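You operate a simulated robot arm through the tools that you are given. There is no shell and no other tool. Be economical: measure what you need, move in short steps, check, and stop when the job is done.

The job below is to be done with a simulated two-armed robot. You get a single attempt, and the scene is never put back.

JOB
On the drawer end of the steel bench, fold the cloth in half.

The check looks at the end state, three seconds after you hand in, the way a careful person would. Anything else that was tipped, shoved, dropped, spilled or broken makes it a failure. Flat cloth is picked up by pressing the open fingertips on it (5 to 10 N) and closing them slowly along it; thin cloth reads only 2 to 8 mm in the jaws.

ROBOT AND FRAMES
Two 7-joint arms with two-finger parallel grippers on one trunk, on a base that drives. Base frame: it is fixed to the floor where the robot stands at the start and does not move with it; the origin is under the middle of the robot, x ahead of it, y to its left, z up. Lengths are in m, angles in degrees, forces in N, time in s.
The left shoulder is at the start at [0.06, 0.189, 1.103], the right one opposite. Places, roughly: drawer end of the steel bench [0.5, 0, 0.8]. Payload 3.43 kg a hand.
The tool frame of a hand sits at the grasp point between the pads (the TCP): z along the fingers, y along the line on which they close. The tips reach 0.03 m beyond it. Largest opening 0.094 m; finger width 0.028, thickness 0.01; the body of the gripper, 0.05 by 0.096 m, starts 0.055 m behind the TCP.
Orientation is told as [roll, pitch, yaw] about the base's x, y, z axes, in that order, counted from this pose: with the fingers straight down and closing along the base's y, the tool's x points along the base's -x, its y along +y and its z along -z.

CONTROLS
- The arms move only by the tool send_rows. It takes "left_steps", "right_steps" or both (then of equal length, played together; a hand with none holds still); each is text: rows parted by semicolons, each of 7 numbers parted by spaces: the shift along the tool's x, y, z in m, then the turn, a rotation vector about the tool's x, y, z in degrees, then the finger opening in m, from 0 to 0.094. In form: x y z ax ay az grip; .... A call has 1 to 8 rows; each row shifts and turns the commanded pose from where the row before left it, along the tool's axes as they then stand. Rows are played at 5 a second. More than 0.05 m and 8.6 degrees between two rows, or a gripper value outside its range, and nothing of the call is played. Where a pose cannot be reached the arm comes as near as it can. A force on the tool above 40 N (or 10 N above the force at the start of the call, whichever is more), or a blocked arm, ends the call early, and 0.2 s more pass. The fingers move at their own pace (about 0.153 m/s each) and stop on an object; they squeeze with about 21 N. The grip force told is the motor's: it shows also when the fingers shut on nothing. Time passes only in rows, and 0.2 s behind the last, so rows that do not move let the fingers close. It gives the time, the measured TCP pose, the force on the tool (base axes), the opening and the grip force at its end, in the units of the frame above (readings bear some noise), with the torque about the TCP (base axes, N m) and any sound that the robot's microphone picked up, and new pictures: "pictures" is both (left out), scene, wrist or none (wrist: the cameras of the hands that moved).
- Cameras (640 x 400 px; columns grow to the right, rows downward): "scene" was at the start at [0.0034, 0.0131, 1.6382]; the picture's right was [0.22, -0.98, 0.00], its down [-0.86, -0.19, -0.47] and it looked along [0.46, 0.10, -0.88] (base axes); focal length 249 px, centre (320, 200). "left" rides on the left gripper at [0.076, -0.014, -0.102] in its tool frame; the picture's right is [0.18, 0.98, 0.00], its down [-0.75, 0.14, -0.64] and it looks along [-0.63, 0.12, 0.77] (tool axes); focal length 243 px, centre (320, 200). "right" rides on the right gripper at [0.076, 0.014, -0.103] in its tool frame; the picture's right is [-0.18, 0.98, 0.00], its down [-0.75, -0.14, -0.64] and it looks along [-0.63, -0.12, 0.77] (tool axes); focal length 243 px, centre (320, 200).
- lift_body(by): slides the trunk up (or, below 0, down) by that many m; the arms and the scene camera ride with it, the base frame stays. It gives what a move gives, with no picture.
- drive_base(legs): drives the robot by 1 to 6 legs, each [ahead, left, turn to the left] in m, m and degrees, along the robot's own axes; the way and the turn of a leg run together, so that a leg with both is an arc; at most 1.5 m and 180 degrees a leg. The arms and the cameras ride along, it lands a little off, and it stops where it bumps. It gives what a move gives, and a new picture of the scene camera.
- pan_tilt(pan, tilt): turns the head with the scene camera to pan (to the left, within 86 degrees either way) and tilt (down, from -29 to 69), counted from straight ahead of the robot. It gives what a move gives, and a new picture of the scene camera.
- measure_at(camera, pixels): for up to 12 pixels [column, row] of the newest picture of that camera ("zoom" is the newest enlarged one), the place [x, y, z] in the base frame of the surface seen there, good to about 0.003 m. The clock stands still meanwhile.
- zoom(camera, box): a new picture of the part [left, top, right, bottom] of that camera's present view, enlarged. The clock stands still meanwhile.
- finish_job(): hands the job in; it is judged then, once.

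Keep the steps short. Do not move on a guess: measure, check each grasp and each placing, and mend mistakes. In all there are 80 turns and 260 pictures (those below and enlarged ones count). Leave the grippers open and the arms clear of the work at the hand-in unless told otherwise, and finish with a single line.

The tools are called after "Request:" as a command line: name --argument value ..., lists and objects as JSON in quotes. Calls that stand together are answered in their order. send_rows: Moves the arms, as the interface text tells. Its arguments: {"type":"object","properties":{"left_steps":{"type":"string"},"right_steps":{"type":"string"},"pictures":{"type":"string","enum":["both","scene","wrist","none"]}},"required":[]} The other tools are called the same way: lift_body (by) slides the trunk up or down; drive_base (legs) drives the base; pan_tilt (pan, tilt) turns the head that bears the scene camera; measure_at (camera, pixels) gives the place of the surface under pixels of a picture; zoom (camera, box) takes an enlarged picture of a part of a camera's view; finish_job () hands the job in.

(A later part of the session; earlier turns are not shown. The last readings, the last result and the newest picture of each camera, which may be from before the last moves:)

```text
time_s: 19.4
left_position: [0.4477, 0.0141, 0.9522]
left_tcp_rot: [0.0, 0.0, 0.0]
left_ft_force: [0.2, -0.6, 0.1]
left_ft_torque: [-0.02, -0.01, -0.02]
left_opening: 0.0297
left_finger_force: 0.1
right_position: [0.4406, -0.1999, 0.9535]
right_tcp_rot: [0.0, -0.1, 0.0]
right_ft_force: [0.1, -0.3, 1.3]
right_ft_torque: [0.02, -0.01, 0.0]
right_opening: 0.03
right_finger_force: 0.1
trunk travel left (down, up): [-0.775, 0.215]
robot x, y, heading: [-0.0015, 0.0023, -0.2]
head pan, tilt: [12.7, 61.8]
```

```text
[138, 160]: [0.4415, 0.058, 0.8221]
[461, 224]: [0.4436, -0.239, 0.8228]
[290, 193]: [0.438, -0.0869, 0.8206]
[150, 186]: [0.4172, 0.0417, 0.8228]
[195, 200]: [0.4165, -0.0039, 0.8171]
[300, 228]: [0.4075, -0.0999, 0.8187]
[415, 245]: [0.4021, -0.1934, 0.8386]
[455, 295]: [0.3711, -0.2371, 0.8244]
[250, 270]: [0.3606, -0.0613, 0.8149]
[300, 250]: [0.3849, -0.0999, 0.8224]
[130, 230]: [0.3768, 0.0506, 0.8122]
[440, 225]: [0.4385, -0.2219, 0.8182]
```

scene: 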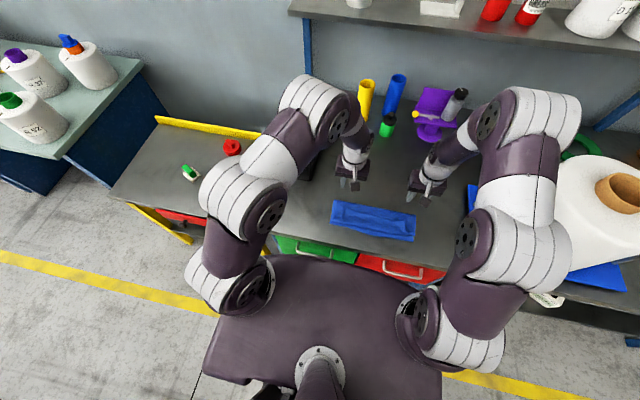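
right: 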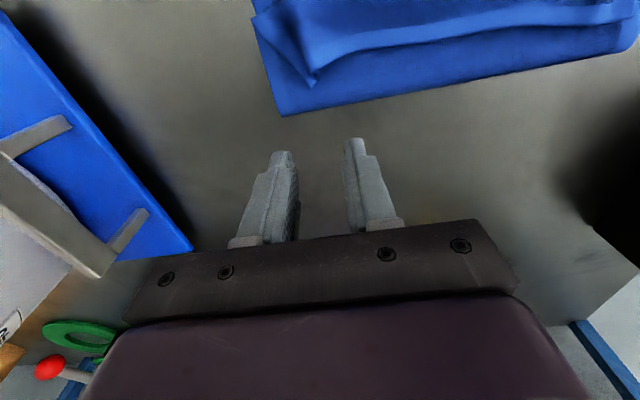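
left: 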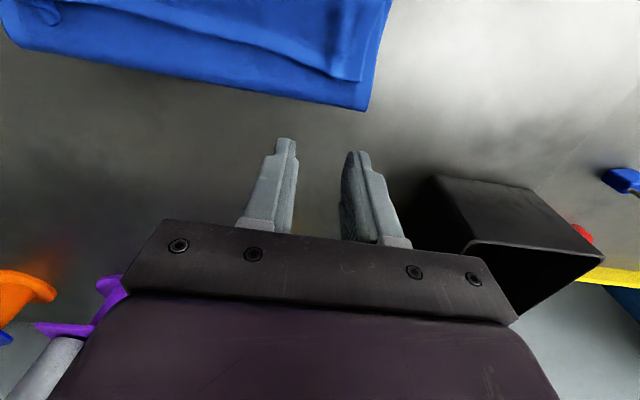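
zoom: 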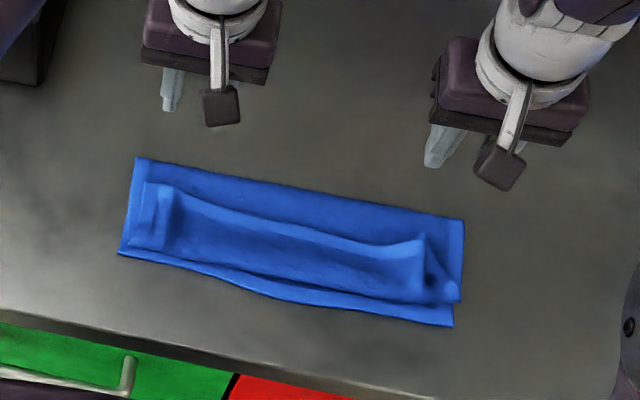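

I'd like to regrasp the hem with only a small overlap (about 8 mm), so hardly any curl remains. Look closely at both hem corners.

Request:
zoom --camera "right" --box '[230, 0, 430, 125]'

Request:
zoom --camera "left" --box '[220, 0, 420, 125]'

Request:
measure_at --camera "right" --pixels '[[312, 83], [320, 72], [340, 58], [400, 44], [300, 60], [280, 40], [258, 22], [330, 30], [350, 75]]'

Request:
measure_at --camera "left" --pixels '[[358, 80], [340, 75], [300, 64], [250, 50], [365, 40], [340, 40], [370, 10], [300, 30], [350, 95]]'

```text
3.20 times, centred on (330, 62) of right
```

zoom: 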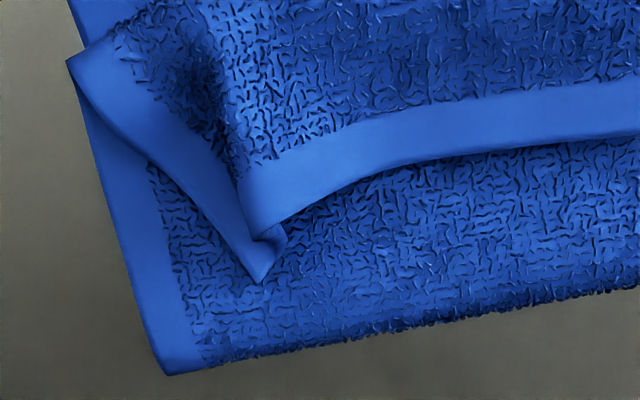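

```text
3.20 times, centred on (320, 62) of left
```

zoom: 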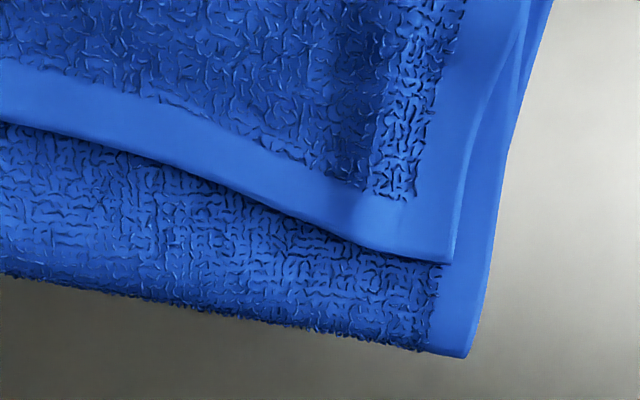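

```text
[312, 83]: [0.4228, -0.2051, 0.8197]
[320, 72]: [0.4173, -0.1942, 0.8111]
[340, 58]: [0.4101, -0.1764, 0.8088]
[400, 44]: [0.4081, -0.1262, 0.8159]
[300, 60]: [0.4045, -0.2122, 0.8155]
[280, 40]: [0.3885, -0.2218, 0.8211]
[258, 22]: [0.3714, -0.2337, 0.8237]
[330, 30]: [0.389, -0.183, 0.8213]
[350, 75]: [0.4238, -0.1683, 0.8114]
```

```text
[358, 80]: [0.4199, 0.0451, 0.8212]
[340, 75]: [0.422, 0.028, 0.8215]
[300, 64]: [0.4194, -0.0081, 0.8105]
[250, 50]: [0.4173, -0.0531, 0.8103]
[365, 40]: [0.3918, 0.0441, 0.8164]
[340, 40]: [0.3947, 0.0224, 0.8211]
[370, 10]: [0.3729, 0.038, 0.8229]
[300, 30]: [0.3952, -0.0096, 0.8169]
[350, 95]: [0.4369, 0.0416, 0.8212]
```

Left flap lies flat (hem corner (0.420, 0.045)); right corner has a bunch at y ≈ −0.20 with its tip at (0.423, −0.205). Place the pads to overlap the hem by about 1 cm and come down to just above it.

Request:
send_rows --left_steps "0.01 0.004 0.03 0 0 0 0.03; 0.0115 0 0.03 0 0 0 0.03; 0 0 0.024 0 0 0 0.03; 0 0 0.008 0 0 0 0.03; 0 0 0 0 0 0 0.03" --right_steps "0.008 0 0.03 0 0 0 0.03; 0.006 0 0.03 0 0 0 0.03; 0 0 0.024 0 0 0 0.03; 0 0 0.01 0 0 0 0.03; 0 0 0 0 0 0 0.03" --pictures "wrist"

Request:
zoom --camera "right" --box '[220, 90, 420, 215]'

Request:
zoom --camera "left" --box '[230, 90, 430, 215]'

```text
time_s: 20.6
left_position: [0.4263, 0.0181, 0.86]
left_tcp_rot: [0.0, 0.2, -0.1]
left_ft_force: [-0.4, 0.6, -0.2]
left_ft_torque: [-0.02, 0.0, 0.0]
left_opening: 0.0302
left_finger_force: 0.1
right_position: [0.4286, -0.2003, 0.8581]
right_tcp_rot: [0.0, -0.1, 0.0]
right_ft_force: [-0.2, 0.7, -0.1]
right_ft_torque: [0.01, 0.01, 0.02]
right_opening: 0.03
right_finger_force: 0.1
trunk travel left (down, up): [-0.775, 0.215]
robot x, y, heading: [-0.0009, -0.0014, 0.2]
head pan, tilt: [12.7, 61.8]
```

right: 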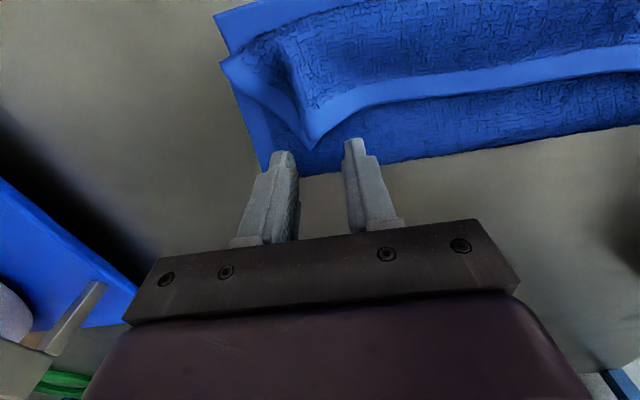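
left: 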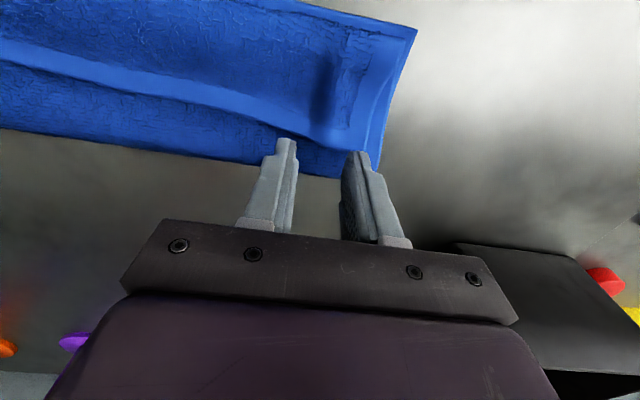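

```text
3.20 times, centred on (320, 152) of right
```

zoom: 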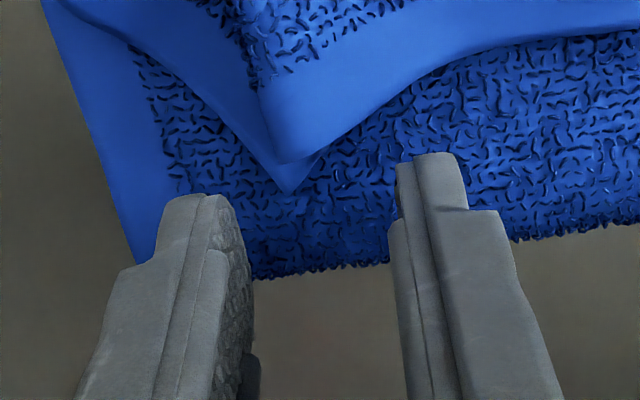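

```text
3.20 times, centred on (330, 152) of left
```

zoom: 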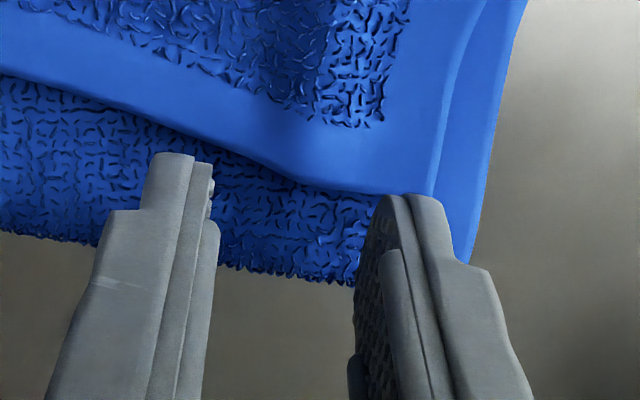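

Tab of the right corner stands between the right fingers; left hem slightly under the tips. Move 4 mm further over the hem and lower to contact.

Request:
send_rows --left_steps "0.003 0 0.003 0 0 0 0.03; 0 0 0.003 0 0 0 0.03; 0 0 0.002 0 0 0 0.03; 0 0 0.001 0 0 0 0.03; 0 0 0 0 0 0 0.03" --right_steps "0.004 0 0.003 0 0 0 0.03; 0.001 0 0.003 0 0 0 0.03; 0 -0.003 0.002 0 0 0 0.03; 0 0 0.001 0 0 0 0.03; 0 0 0 0 0 0 0.03" --pictures "wrist"

```text
time_s: 21.8
left_position: [0.4229, 0.0194, 0.851]
left_tcp_rot: [0.0, 0.1, 0.1]
left_ft_force: [-0.4, -0.1, 0.6]
left_ft_torque: [0.02, 0.01, -0.01]
left_opening: 0.0302
left_finger_force: 0.0
right_position: [0.4225, -0.2032, 0.8486]
right_tcp_rot: [0.0, -0.1, 0.0]
right_ft_force: [-0.5, -0.3, -0.5]
right_ft_torque: [-0.02, -0.02, 0.0]
right_opening: 0.0301
right_finger_force: 0.1
trunk travel left (down, up): [-0.775, 0.215]
robot x, y, heading: [0.0006, -0.0043, -0.1]
head pan, tilt: [12.7, 61.8]
```

right: 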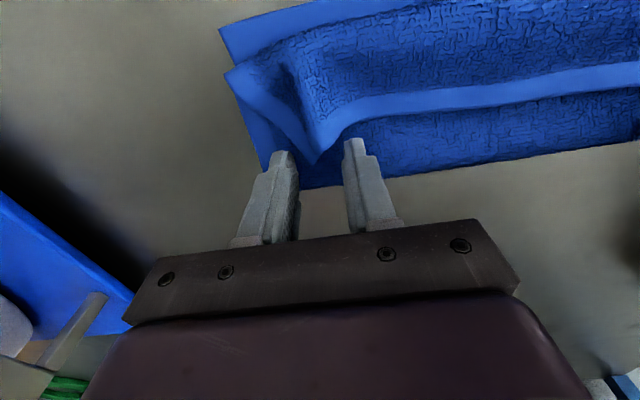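
left: 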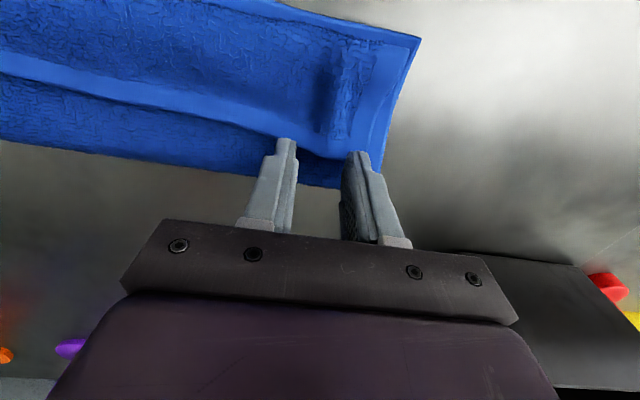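

No force yet; lower a few millimetres more.

Request:
send_rows --left_steps "0 0 0.001 0 0 0 0.03; 0 0 0.001 0 0 0 0.03; 0 0 0.001 0 0 0 0.03; 0 0 0.001 0 0 0 0.03; 0 0 0 0 0 0 0.03" --right_steps "0 0 0.001 0 0 0 0.03; 0 0 0.001 0 0 0 0.03; 0 0 0.001 0 0 0 0.03; 0 0 0.001 0 0 0 0.03; 0 0 0 0 0 0 0.03" --pictures "wrist"

```text
time_s: 23.0
left_position: [0.4231, 0.0187, 0.8473]
left_tcp_rot: [0.0, 0.1, 0.0]
left_ft_force: [-0.3, -0.2, 0.2]
left_ft_torque: [0.01, -0.01, -0.01]
left_opening: 0.0302
left_finger_force: 0.1
right_position: [0.4235, -0.2033, 0.8453]
right_tcp_rot: [0.0, -0.1, 0.1]
right_ft_force: [0.3, -0.2, 0.9]
right_ft_torque: [-0.02, -0.01, 0.0]
right_opening: 0.0297
right_finger_force: 0.1
trunk travel left (down, up): [-0.775, 0.215]
robot x, y, heading: [-0.0016, -0.0031, 0.1]
head pan, tilt: [12.7, 61.8]
```

right: 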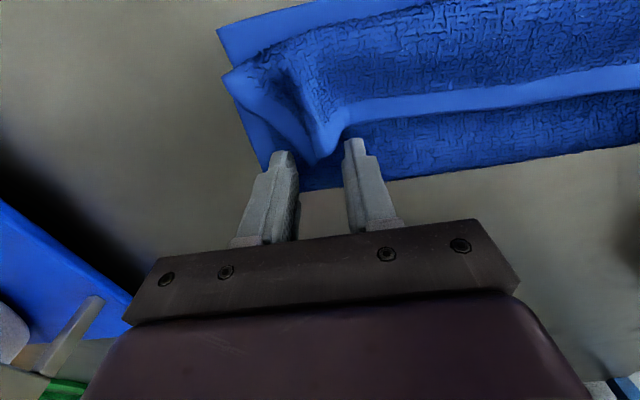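
left: 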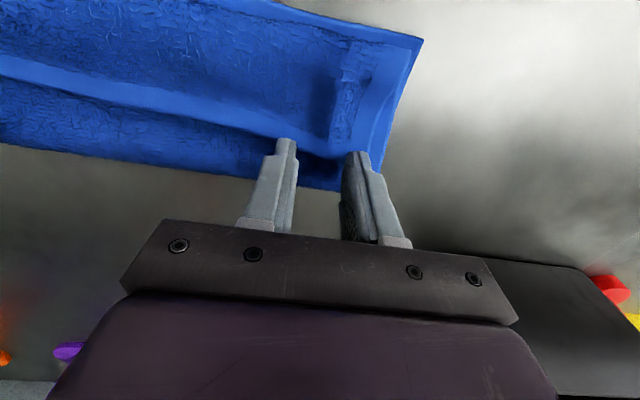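

Right tab is between its fingers: close it now. Left needs a few millimetres more of pressing.

Request:
send_rows --left_steps "0 0 0.001 0 0 0 0.03; 0 0 0.001 0 0 0 0.03; 0 0 0.001 0 0 0 0.03; 0 0 0 0 0 0 0.03; 0 0 0 0 0 0 0.03; 0 0 0 0 0 0 0.03; 0 0 0 0 0 0 0.03" --right_steps "0 0 0.002 0 0 0 0.025; 0 0 0 0 0 0 0.02; 0 0 0 0 0 0 0.015; 0 0 0 0 0 0 0.01; 0 0 0 0 0 0 0.005; 0 0 0 0 0 0 0; 0 0 0 0 0 0 0" --pictures "wrist"

Request:
zoom --camera "left" --box '[230, 90, 430, 215]'

Request:
zoom --camera "right" --box '[220, 70, 420, 195]'

```text
time_s: 24.6
left_position: [0.4244, 0.0192, 0.8435]
left_tcp_rot: [0.0, 0.1, 0.0]
left_ft_force: [0.9, 0.1, 0.6]
left_ft_torque: [0.01, 0.01, -0.02]
left_opening: 0.0299
left_finger_force: 0.1
right_position: [0.4233, -0.2041, 0.8435]
right_tcp_rot: [-0.1, -0.1, 0.0]
right_ft_force: [0.5, 0.3, 0.0]
right_ft_torque: [-0.02, 0.02, 0.0]
right_opening: 0.0028
right_finger_force: 20.6
trunk travel left (down, up): [-0.775, 0.215]
robot x, y, heading: [-0.0006, 0.0, 0.0]
head pan, tilt: [12.7, 61.8]
```

right: 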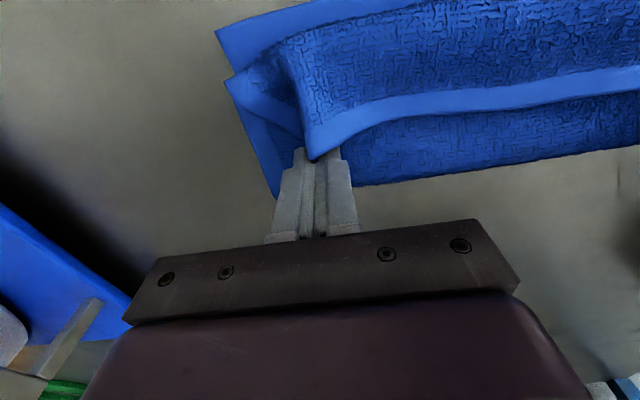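
left: 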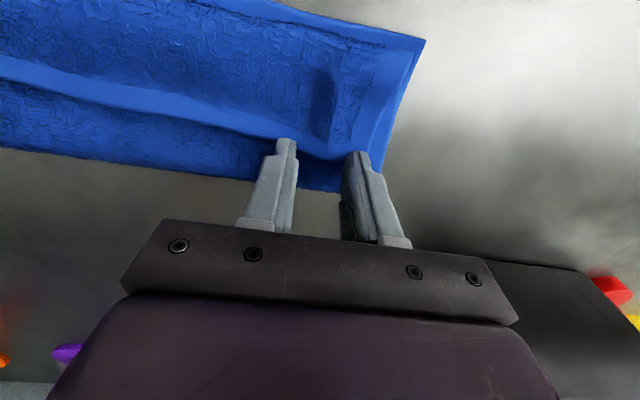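

```text
3.20 times, centred on (330, 152) of left
```

zoom: 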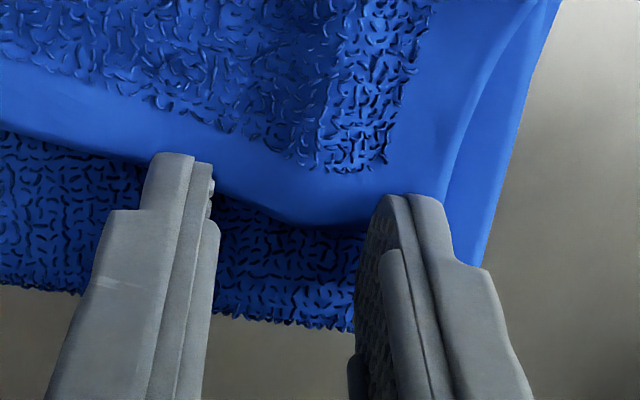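

```text
3.20 times, centred on (320, 132) of right
```

zoom: 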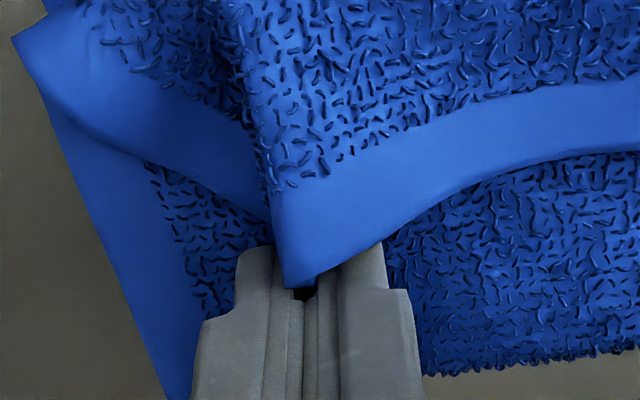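

Right shut on 2.8 mm, maybe only a tip. Lower left further to feel contact, and hold the right.

Request:
send_rows --left_steps "0 0 0.001 0 0 0 0.03; 0 0 0.001 0 0 0 0.03; 0 0 0.001 0 0 0 0.03; 0 0 0.001 0 0 0 0.03; 0 0 0 0 0 0 0.03" --pictures "none"

```text
time_s: 25.8
left_position: [0.4227, 0.0187, 0.8398]
left_tcp_rot: [0.0, 0.0, 0.0]
left_ft_force: [-0.6, 0.0, 3.3]
left_ft_torque: [0.0, 0.06, -0.01]
left_opening: 0.0301
left_finger_force: 0.1
right_position: [0.4231, -0.2019, 0.8442]
right_tcp_rot: [0.0, -0.1, 0.0]
right_ft_force: [-0.5, -0.2, 0.9]
right_ft_torque: [0.0, 0.02, 0.01]
right_opening: 0.0029
right_finger_force: 21.2
trunk travel left (down, up): [-0.775, 0.215]
robot x, y, heading: [0.0002, -0.0012, -0.2]
head pan, tilt: [12.7, 61.8]
```

Request:
send_rows --left_steps "0 0 0.001 0 0 0 0.03; 0 0 0 0 0 0 0.024; 0 0 0 0 0 0 0.018; 0 0 0 0 0 0 0.012; 0 0 0 0 0 0 0.006; 0 0 0 0 0 0 0; 0 0 0 0 0 0 0; 0 0 -0.005 0 0 0 0" --right_steps "0 0 0 0 0 0 0; 0 0 0 0 0 0 0; 0 0 0 0 0 0 0; 0 0 0 0 0 0 0; 0 0 0 0 0 0 0; 0 0 0 0 0 0 0; 0 0 0 0 0 0 0; 0 0 -0.005 0 0 0 0" --pictures "wrist"

Request:
zoom --camera "left" --box '[230, 70, 430, 195]'

Request:
zoom --camera "right" --box '[220, 70, 420, 195]'

```text
time_s: 27.6
left_position: [0.4238, 0.019, 0.8436]
left_tcp_rot: [0.0, 0.2, 0.1]
left_ft_force: [-0.3, 0.4, 1.0]
left_ft_torque: [-0.01, -0.01, 0.01]
left_opening: 0.0041
left_finger_force: 21.2
right_position: [0.424, -0.2031, 0.8484]
right_tcp_rot: [0.0, -0.2, 0.0]
right_ft_force: [0.3, -0.8, 0.2]
right_ft_torque: [-0.01, -0.01, -0.02]
right_opening: 0.0028
right_finger_force: 21.4
trunk travel left (down, up): [-0.775, 0.215]
robot x, y, heading: [0.0019, 0.0008, 0.0]
head pan, tilt: [12.7, 61.8]
```

right: 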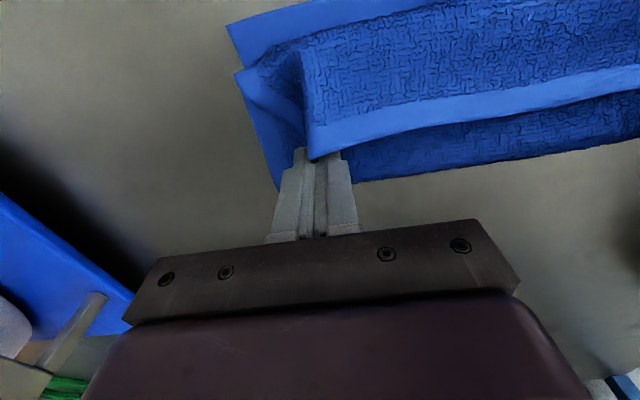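
left: 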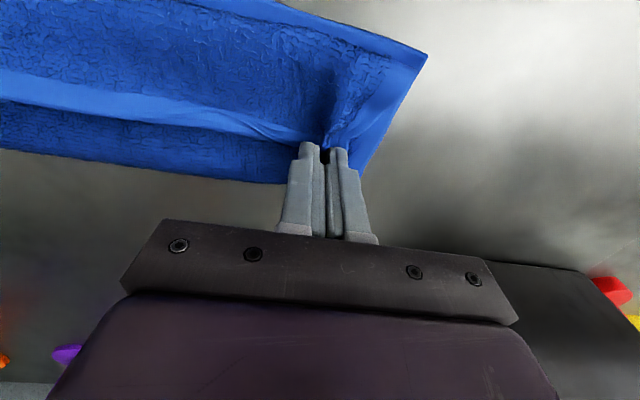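

```text
3.20 times, centred on (330, 132) of left
```

zoom: 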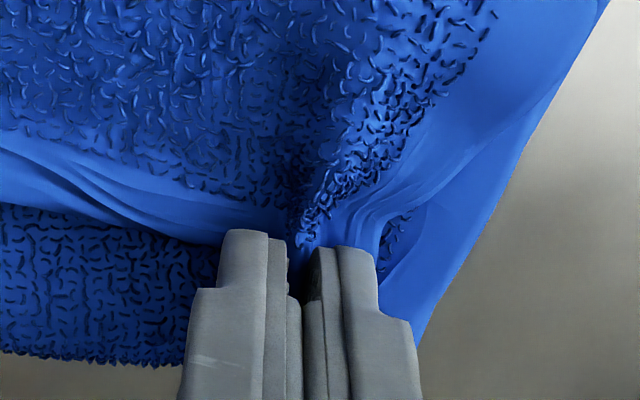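

```text
3.20 times, centred on (320, 132) of right
```

zoom: 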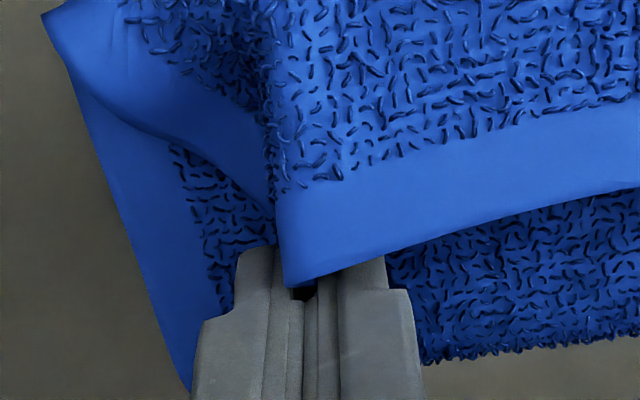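

Left holds the hem at its very edge (4 mm). Right holds something (2.8 mm) under the hem. Lift both up and forward and check that both come along.

Request:
send_rows --left_steps "0 0 -0.015 0 0 0 0; -0.005 0 -0.02 0 0 0 0; -0.01 0 -0.02 0 0 0 0; -0.015 0 -0.02 0 0 0 0; 0 0 0 0 0 0 0" --right_steps "0 0 -0.015 0 0 0 0; -0.005 0 -0.02 0 0 0 0; -0.01 0 -0.02 0 0 0 0; -0.015 0 -0.02 0 0 0 0; 0 0 0 0 0 0 0"

Request:
zoom --camera "scene" --box '[300, 160, 460, 260]'

```text
time_s: 28.8
left_position: [0.4532, 0.0187, 0.9195]
left_tcp_rot: [-0.1, 0.2, -0.1]
left_ft_force: [-0.3, -0.3, 0.8]
left_ft_torque: [-0.01, 0.01, 0.03]
left_opening: 0.0039
left_finger_force: 20.9
right_position: [0.4543, -0.2027, 0.9235]
right_tcp_rot: [0.0, -0.1, -0.1]
right_ft_force: [0.2, 0.5, -0.7]
right_ft_torque: [0.02, -0.02, 0.01]
right_opening: 0.003
right_finger_force: 20.6
trunk travel left (down, up): [-0.775, 0.215]
robot x, y, heading: [-0.0027, -0.0039, 0.0]
head pan, tilt: [12.7, 61.8]
```

scene: 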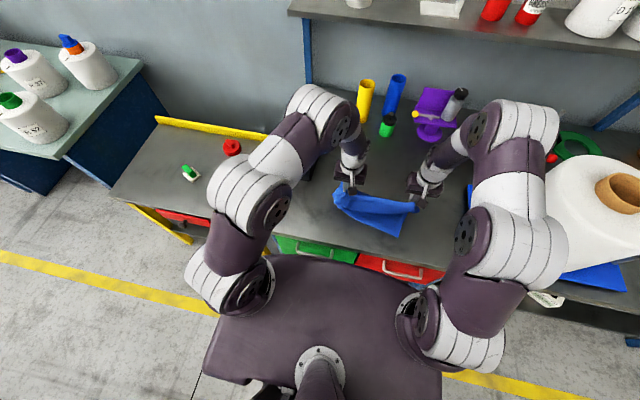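
right: 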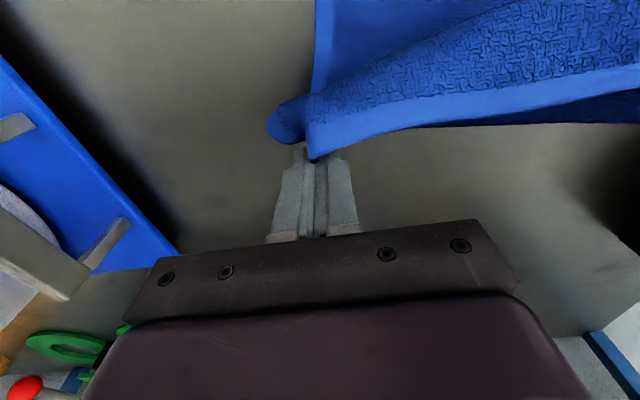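
left: 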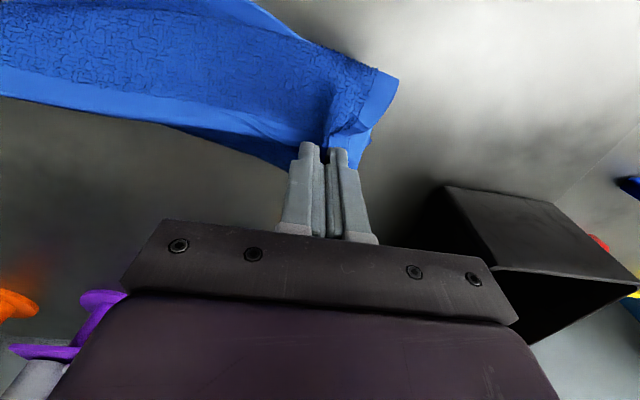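

```text
4.00 times, centred on (380, 210) of scene
```

zoom: 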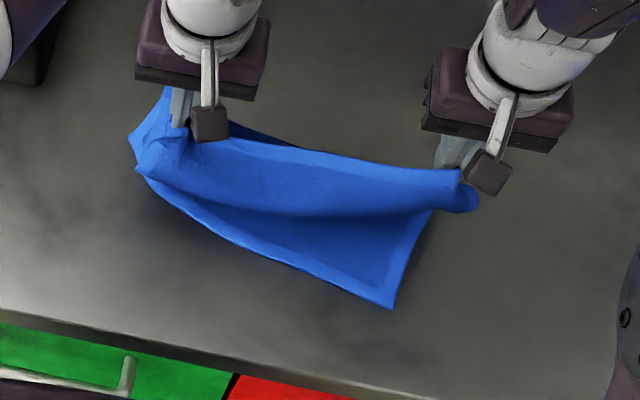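

Right holds only the hem corner, well. Left caught several layers (the near edge came up too). Go back down the same way, open the left only, and look.

Request:
send_rows --left_steps "0.015 0 0.02 0 0 0 0; 0.01 0 0.02 0 0 0 0; 0.005 0 0.02 0 0 0 0; 0 0 0.016 0 0 0 0; 0 0 0 0 0 0 0.015; 0 0 0 0 0 0 0.035; 0 0 -0.03 0 0 0 0.04; -0.02 0 -0.045 0 0 0 0.04" --right_steps "0.015 0 0.02 0 0 0 0; 0.01 0 0.02 0 0 0 0; 0.005 0 0.02 0 0 0 0; 0 0 0.01 0 0 0 0; 0 0 0 0 0 0 0; 0 0 0 0 0 0 0; 0 0 0 0 0 0 0; 0 0 0 0 0 0 0"

Request:
zoom --camera "scene" --box '[300, 160, 460, 260]'

```text
time_s: 30.6
left_position: [0.442, 0.0182, 0.9185]
left_tcp_rot: [0.0, 0.0, 0.0]
left_ft_force: [0.6, 0.5, -0.4]
left_ft_torque: [0.01, 0.02, 0.02]
left_opening: 0.0398
left_finger_force: 0.1
right_position: [0.4229, -0.2037, 0.853]
right_tcp_rot: [-0.1, -0.1, -0.1]
right_ft_force: [-0.1, 0.6, 0.0]
right_ft_torque: [0.02, -0.03, 0.0]
right_opening: 0.0029
right_finger_force: 21.2
trunk travel left (down, up): [-0.775, 0.215]
robot x, y, heading: [-0.0037, 0.0037, 0.2]
head pan, tilt: [12.7, 61.8]
```

scene: 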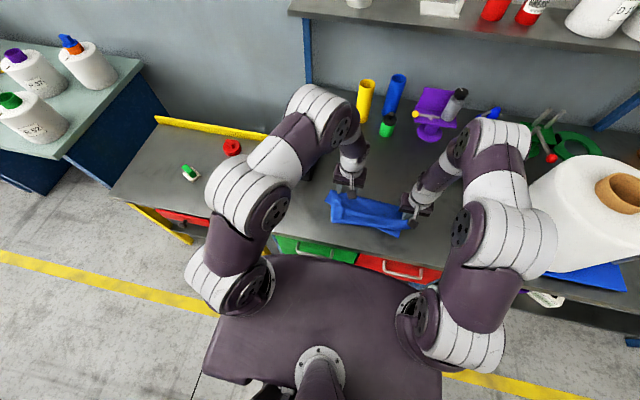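
right: 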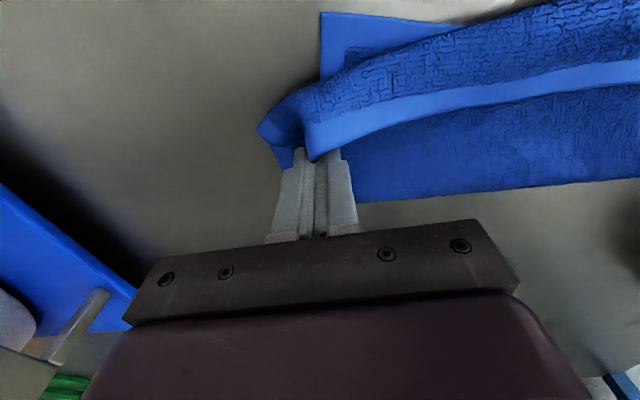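
left: 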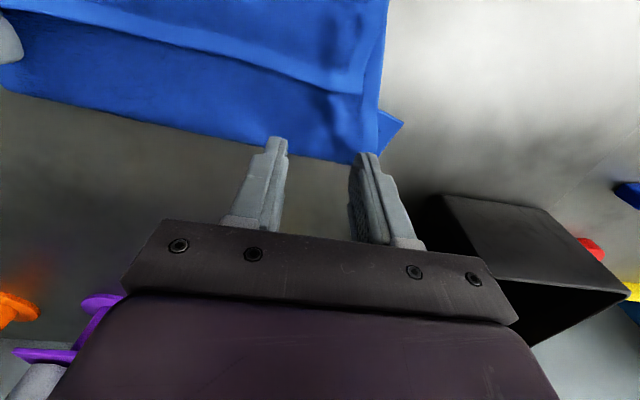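

```text
4.00 times, centred on (380, 210) of scene
```

zoom: 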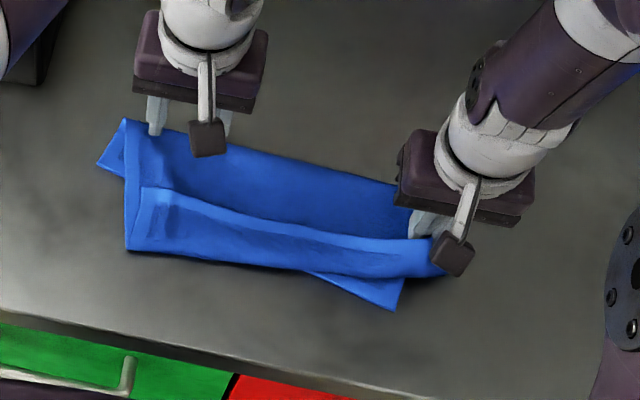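

The lower layer has turned a bit, so I'll unfold: the right hand carries its corner up and out to the far right, which should draw the hem open. Left stays clear above.

Request:
send_rows --right_steps "0 0 -0.03 0 0 0 0; -0.01 0 -0.03 0 0 0 0; -0.025 0 -0.03 0 0 0 0; -0.03 0 -0.02 0 0 0 0; -0.035 0 0 0 0 0 0; -0.035 -0.005 0.02 0 0 0 0; -0.03 -0.005 0.03 0 0 0 0; 0 0 0 0 0 0 0" --left_steps "0 0 -0.03 0 0 0 0.04; 0 0 -0.03 0 0 0 0.04; 0 0 0 0 0 0 0.04; 0 0 0 0 0 0 0.04; 0 0 0 0 0 0 0.04; 0 0 0 0 0 0 0.04; 0 0 0 0 0 0 0.04; 0 0 0 0 0 0 0.04"

Request:
zoom --camera "scene" --box '[290, 140, 466, 250]'

```text
time_s: 32.4
left_position: [0.4432, 0.0188, 0.9784]
left_tcp_rot: [0.1, 0.0, 0.0]
left_ft_force: [0.0, -0.2, -0.2]
left_ft_torque: [0.0, 0.0, -0.01]
left_opening: 0.0404
left_finger_force: 0.0
right_position: [0.5902, -0.2135, 0.914]
right_tcp_rot: [0.0, -0.1, 0.0]
right_ft_force: [-0.6, 0.1, 0.6]
right_ft_torque: [0.02, 0.0, -0.03]
right_opening: 0.0027
right_finger_force: 21.0
trunk travel left (down, up): [-0.775, 0.215]
robot x, y, heading: [0.0004, -0.0048, 0.3]
head pan, tilt: [12.7, 61.8]
```

scene: 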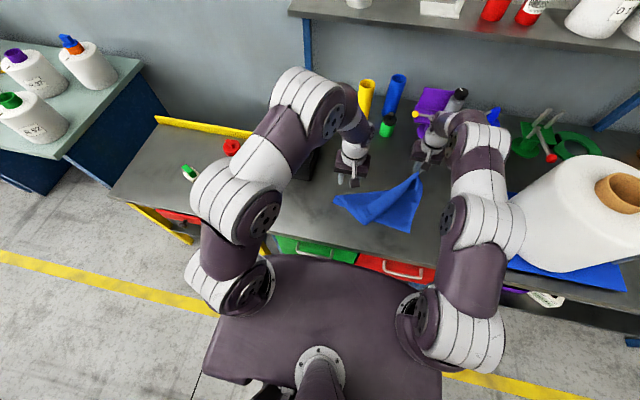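
right: 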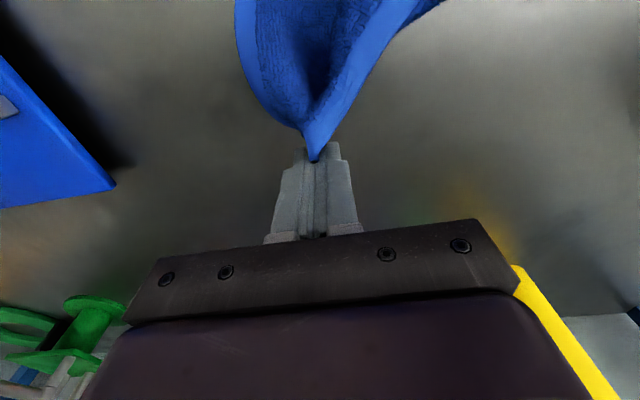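
left: 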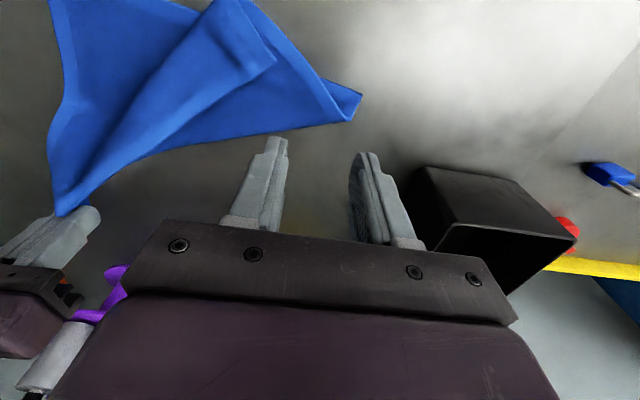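

```text
3.64 times, centred on (378, 195) of scene
```

zoom: 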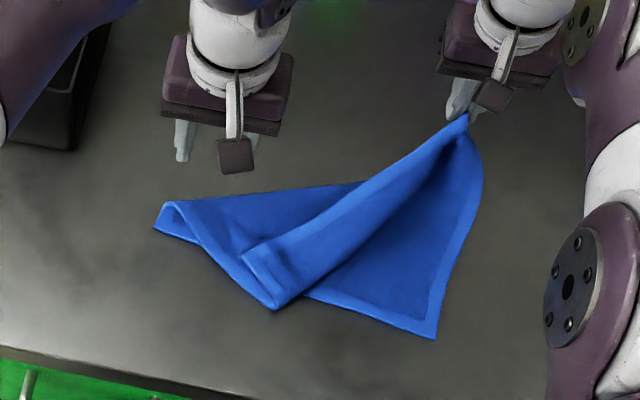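

Corner A is the flap tip seen at (275,62) in the left picture. Lower the right corner to the table, then measure around A.

Request:
send_rows --right_steps "0 -0.005 0.03 0 0 0 0; -0.005 -0.005 0.025 0 0 0 0; 0 0 0.015 0 0 0 0; 0 0 0 0 0 0 0" --left_steps "0 0 0 0 0 0 0.04; 0 0 0 0 0 0 0.04; 0 0 0 0 0 0 0.04; 0 0 0 0 0 0 0.04"

Request:
zoom --camera "left" --box '[40, 0, 400, 225]'

```text
time_s: 33.4
left_position: [0.4431, 0.0182, 0.9777]
left_tcp_rot: [0.1, 0.1, -0.1]
left_ft_force: [-0.2, 0.2, -0.1]
left_ft_torque: [0.02, 0.04, -0.01]
left_opening: 0.0399
left_finger_force: 0.0
right_position: [0.5945, -0.2241, 0.8446]
right_tcp_rot: [0.0, -0.1, 0.0]
right_ft_force: [0.0, 1.2, -0.3]
right_ft_torque: [0.03, -0.01, 0.01]
right_opening: 0.0029
right_finger_force: 21.3
trunk travel left (down, up): [-0.775, 0.215]
robot x, y, heading: [0.0033, 0.0009, -0.4]
head pan, tilt: [12.7, 61.8]
```

scene: 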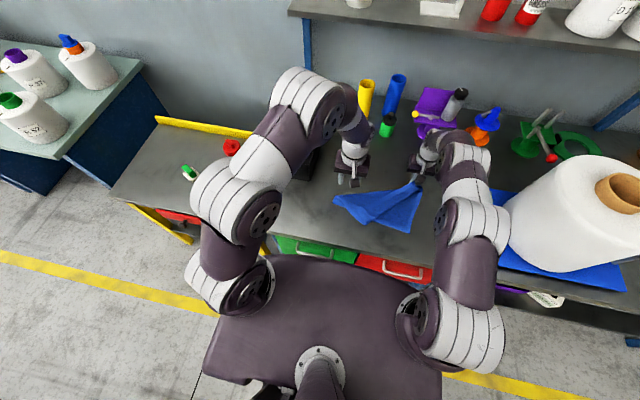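
right: 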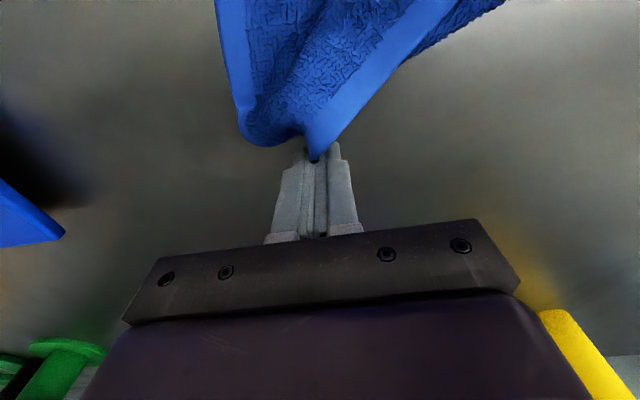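
left: 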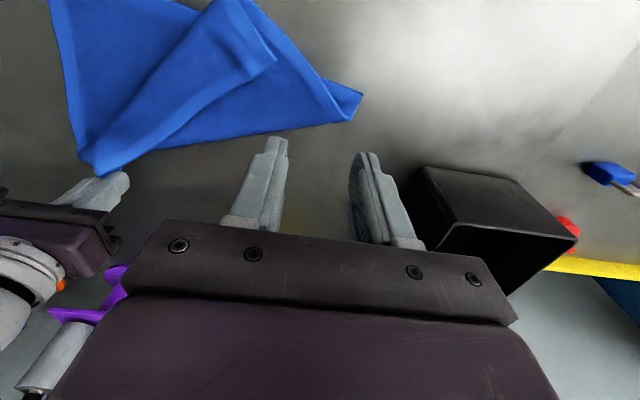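

```text
1.78 times, centred on (220, 112) of left
```

zoom: 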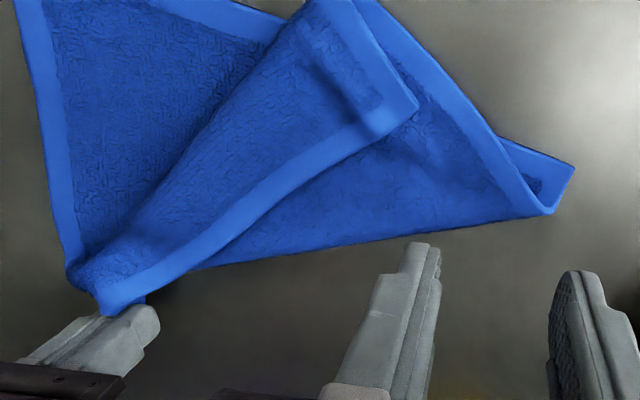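

Request:
measure_at --camera "zoom" --pixels '[[416, 106], [395, 100], [380, 120], [370, 80], [330, 130], [430, 130], [340, 30], [545, 212], [572, 166], [250, 255], [100, 310]]'

```text
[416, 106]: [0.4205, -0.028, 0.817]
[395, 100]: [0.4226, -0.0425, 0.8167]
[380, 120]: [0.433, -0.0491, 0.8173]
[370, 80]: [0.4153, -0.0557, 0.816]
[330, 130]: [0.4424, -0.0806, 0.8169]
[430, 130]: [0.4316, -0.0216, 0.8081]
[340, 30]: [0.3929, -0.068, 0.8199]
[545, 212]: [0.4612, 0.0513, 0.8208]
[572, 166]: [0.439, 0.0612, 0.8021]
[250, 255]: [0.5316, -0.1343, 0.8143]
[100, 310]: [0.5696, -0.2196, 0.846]
```

A is at (0.4205, −0.028), top 0.817, over a layer at 0.808. Left goes there with the left finger just beside the corner, tips at about 0.813, so that it takes only the flap.

Request:
send_rows --left_steps "0.01 -0.03 0.025 0 0 0 0.03; 0.011 -0.029 0.03 0 0 0 0.03; 0 0 0.04 0 0 0 0.03; 0 0 0.025 0 0 0 0.03; 0 0 0.01 0 0 0 0.03; 0 0 0 0 0 0 0.03" --pictures "wrist"

Request:
zoom --camera "left" --box '[220, 70, 420, 195]'

```text
time_s: 34.8
left_position: [0.4222, -0.0417, 0.8469]
left_tcp_rot: [0.0, 0.0, 0.1]
left_ft_force: [-0.4, 0.3, -0.5]
left_ft_torque: [-0.01, 0.0, 0.0]
left_opening: 0.03
left_finger_force: 0.1
right_position: [0.5946, -0.2231, 0.8446]
right_tcp_rot: [0.0, -0.2, 0.0]
right_ft_force: [-0.8, -0.5, -0.3]
right_ft_torque: [0.01, 0.0, 0.04]
right_opening: 0.0027
right_finger_force: 21.1
trunk travel left (down, up): [-0.775, 0.215]
robot x, y, heading: [-0.002, 0.001, 0.0]
head pan, tilt: [12.7, 61.8]
```

left: 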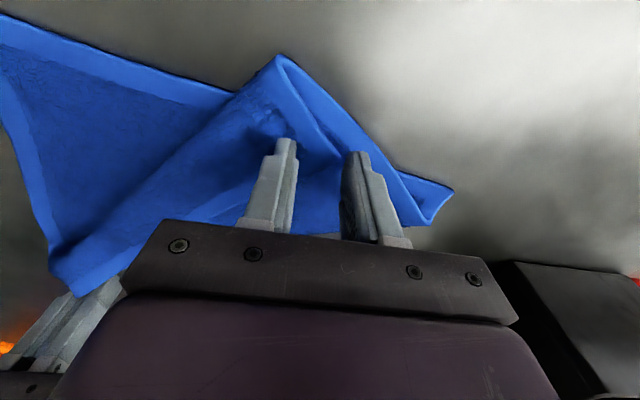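

```text
3.20 times, centred on (320, 132) of left
```

zoom: 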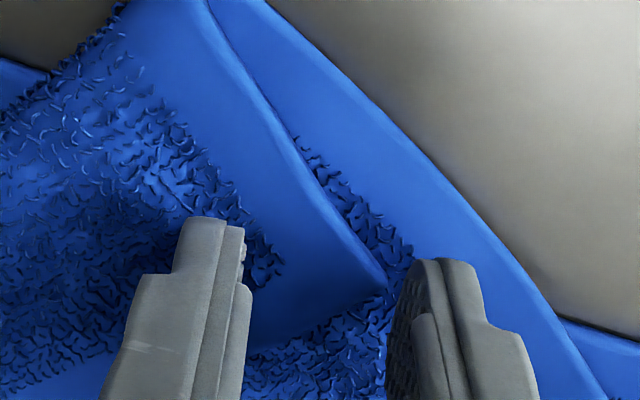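

Corner A sits between the fingers. Lower 3 mm, close slowly, then lift a little.

Request:
send_rows --left_steps "0 0 0.002 0 0 0 0.03; 0 0 0.001 0 0 0 0.03; 0 0 0 0 0 0 0.024; 0 0 0 0 0 0 0.016; 0 0 0 0 0 0 0.008; 0 0 0 0 0 0 0; 0 0 0 0 0 0 0; 0 0 -0.015 0 0 0 0" --pictures "wrist"

Request:
zoom --camera "left" --box '[220, 70, 420, 195]'

```text
time_s: 36.6
left_position: [0.4222, -0.0399, 0.8609]
left_tcp_rot: [0.0, 0.0, 0.0]
left_ft_force: [0.4, -0.5, 0.1]
left_ft_torque: [0.0, -0.01, 0.01]
left_opening: 0.0024
left_finger_force: 20.9
right_position: [0.5942, -0.2234, 0.8449]
right_tcp_rot: [0.0, -0.1, 0.0]
right_ft_force: [0.6, -0.6, -0.3]
right_ft_torque: [0.03, 0.0, -0.01]
right_opening: 0.0026
right_finger_force: 21.1
trunk travel left (down, up): [-0.775, 0.215]
robot x, y, heading: [0.0001, -0.0009, 0.2]
head pan, tilt: [12.7, 61.8]
```

left: 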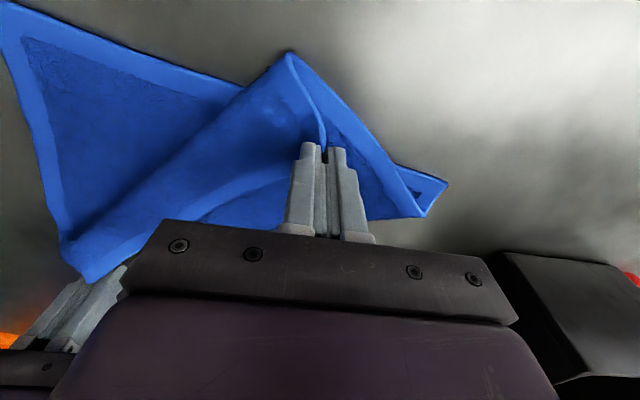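

```text
3.20 times, centred on (320, 132) of left
```

zoom: 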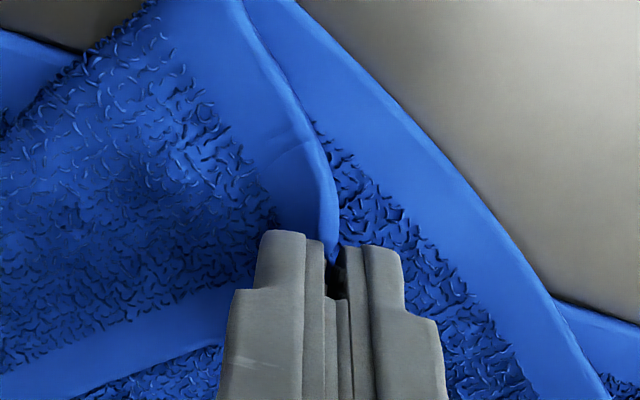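

Left now holds just corner A edge-on (2.4 mm), as right holds B. I'll lift the whole cloth free so it hangs straight, then lay it down folded in one sweep.

Request:
send_rows --left_steps "-0.006 0.008 -0.033 0 0 0 0; -0.006 0.008 -0.033 0 0 0 0; -0.006 0.008 -0.033 0 0 0 0; -0.006 0.008 -0.033 0 0 0 0; -0.006 0.008 -0.033 0 0 0 0; -0.006 0.008 -0.033 0 0 0 0; -0.006 0.008 -0.033 0 0 0 0; -0.006 0.008 -0.033 0 0 0 0" --right_steps "0.0155 0 -0.035 0 0 0 0; 0.0155 0 -0.035 0 0 0 0; 0.0155 0 -0.035 0 0 0 0; 0.0155 -0.001 -0.035 0 0 0 0; 0.0155 -0.001 -0.035 0 0 0 0; 0.0155 -0.001 -0.035 0 0 0 0; 0.0155 -0.001 -0.035 0 0 0 0; 0.0155 -0.001 -0.035 0 0 0 0"

Request:
zoom --camera "scene" --box '[290, 140, 466, 250]'

```text
time_s: 38.4
left_position: [0.4687, 0.0222, 1.1209]
left_tcp_rot: [0.0, 0.0, 0.1]
left_ft_force: [0.4, 0.3, 0.5]
left_ft_torque: [-0.02, -0.02, -0.03]
left_opening: 0.0024
left_finger_force: 21.2
left hand out of reach, approached as far as the arm can: row 8
right_position: [0.4691, -0.2275, 1.1245]
right_tcp_rot: [0.0, -0.1, 0.0]
right_ft_force: [-0.4, 0.7, -0.1]
right_ft_torque: [0.01, -0.02, -0.02]
right_opening: 0.0027
right_finger_force: 20.9
trunk travel left (down, up): [-0.775, 0.215]
robot x, y, heading: [-0.0015, -0.0011, -0.1]
head pan, tilt: [12.7, 61.8]
```

scene: 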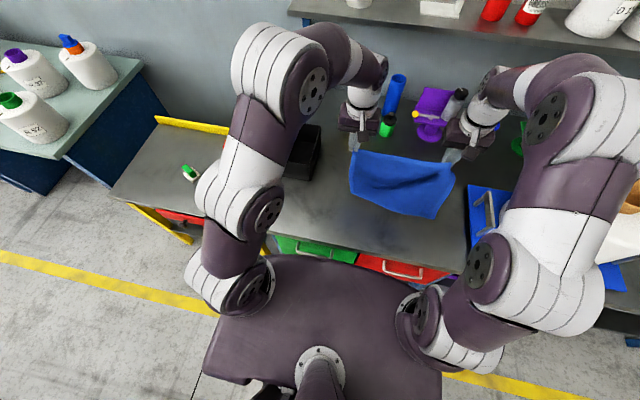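
right: 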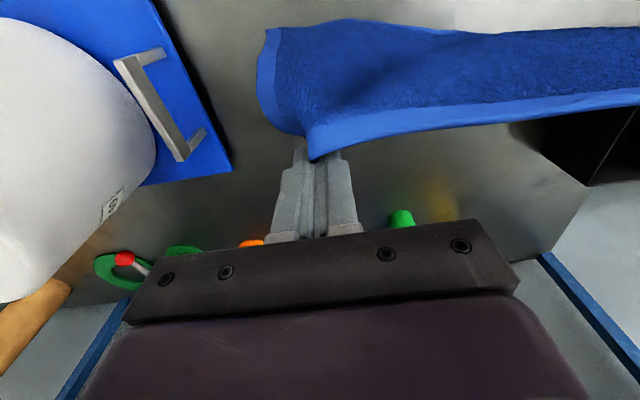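
left: 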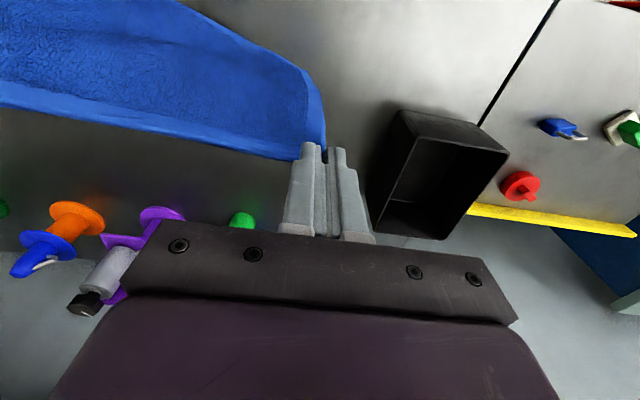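

```text
3.64 times, centred on (378, 195) of scene
```

zoom: 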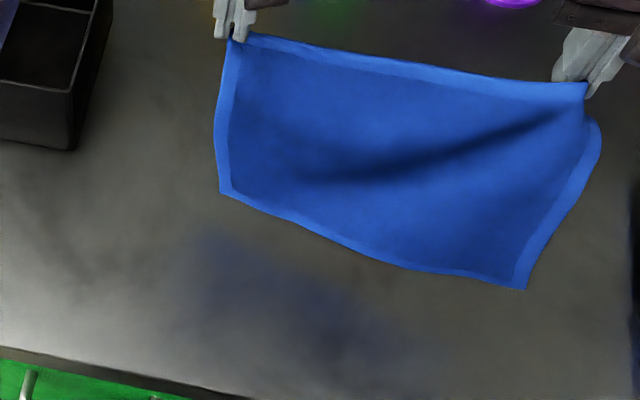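

The cloth hangs free and smooth. Measure its corners.

Request:
measure_at --camera "zoom" --pixels '[[224, 190], [521, 284], [370, 245], [232, 45], [582, 90], [592, 125], [400, 70]]'

```text
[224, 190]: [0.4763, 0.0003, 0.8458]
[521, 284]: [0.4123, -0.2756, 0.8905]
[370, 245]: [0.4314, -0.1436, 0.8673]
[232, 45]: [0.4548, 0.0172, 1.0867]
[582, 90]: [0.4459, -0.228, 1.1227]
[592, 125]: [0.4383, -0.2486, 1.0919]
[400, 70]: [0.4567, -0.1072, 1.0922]
```

Bottom right seems swung out; let it settle 1.5 s and measure again.

Request:
send_rows --left_steps "0 0 0 0 0 0 0; 0 0 0 0 0 0 0; 0 0 0 0 0 0 0; 0 0 0 0 0 0 0; 0 0 0 0 0 0 0; 0 0 0 0 0 0 0; 0 0 0 0 0 0 0; 0 0 0 0 0 0 0" --right_steps "0 0 0 0 0 0 0; 0 0 0 0 0 0 0; 0 0 0 0 0 0 0; 0 0 0 0 0 0 0; 0 0 0 0 0 0 0; 0 0 0 0 0 0 0; 0 0 0 0 0 0 0; 0 0 0 0 0 0 0" --pictures "scene"

Request:
zoom --camera "scene" --box '[310, 130, 486, 240]'

```text
time_s: 40.2
left_position: [0.4696, 0.0217, 1.1206]
left_tcp_rot: [0.0, 0.1, 0.0]
left_ft_force: [0.7, 0.2, 0.5]
left_ft_torque: [0.01, 0.01, -0.05]
left_opening: 0.0023
left_finger_force: 20.7
right_position: [0.4706, -0.227, 1.1236]
right_tcp_rot: [0.0, 0.0, 0.0]
right_ft_force: [-0.8, 0.9, 0.1]
right_ft_torque: [-0.02, 0.01, 0.01]
right_opening: 0.0029
right_finger_force: 21.0
trunk travel left (down, up): [-0.775, 0.215]
robot x, y, heading: [0.0033, 0.001, 0.1]
head pan, tilt: [12.7, 61.8]
```

scene: 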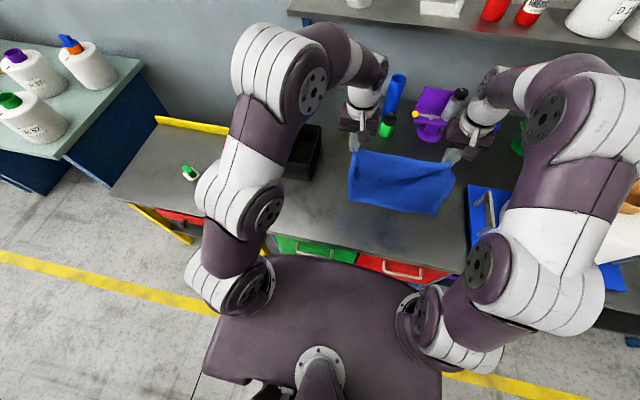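

```text
3.64 times, centred on (398, 185) of scene
```

zoom: 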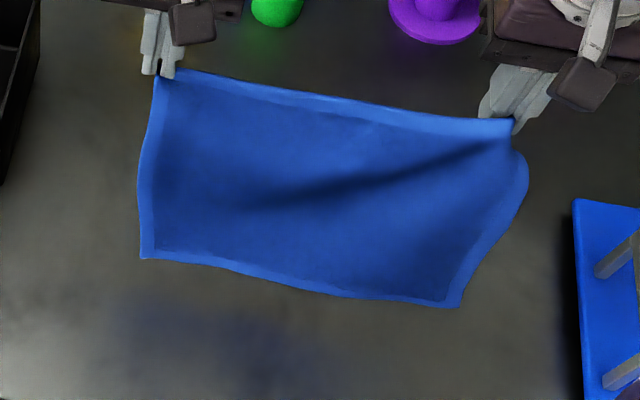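

Request:
measure_at --camera "zoom" --pixels '[[144, 255], [457, 303], [300, 283], [160, 80], [510, 128], [524, 165], [330, 105]]'

```text
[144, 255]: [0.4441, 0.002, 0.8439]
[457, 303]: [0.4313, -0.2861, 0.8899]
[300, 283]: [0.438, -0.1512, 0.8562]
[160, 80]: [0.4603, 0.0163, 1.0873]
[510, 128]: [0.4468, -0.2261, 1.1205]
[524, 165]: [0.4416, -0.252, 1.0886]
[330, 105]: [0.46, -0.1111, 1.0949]
```

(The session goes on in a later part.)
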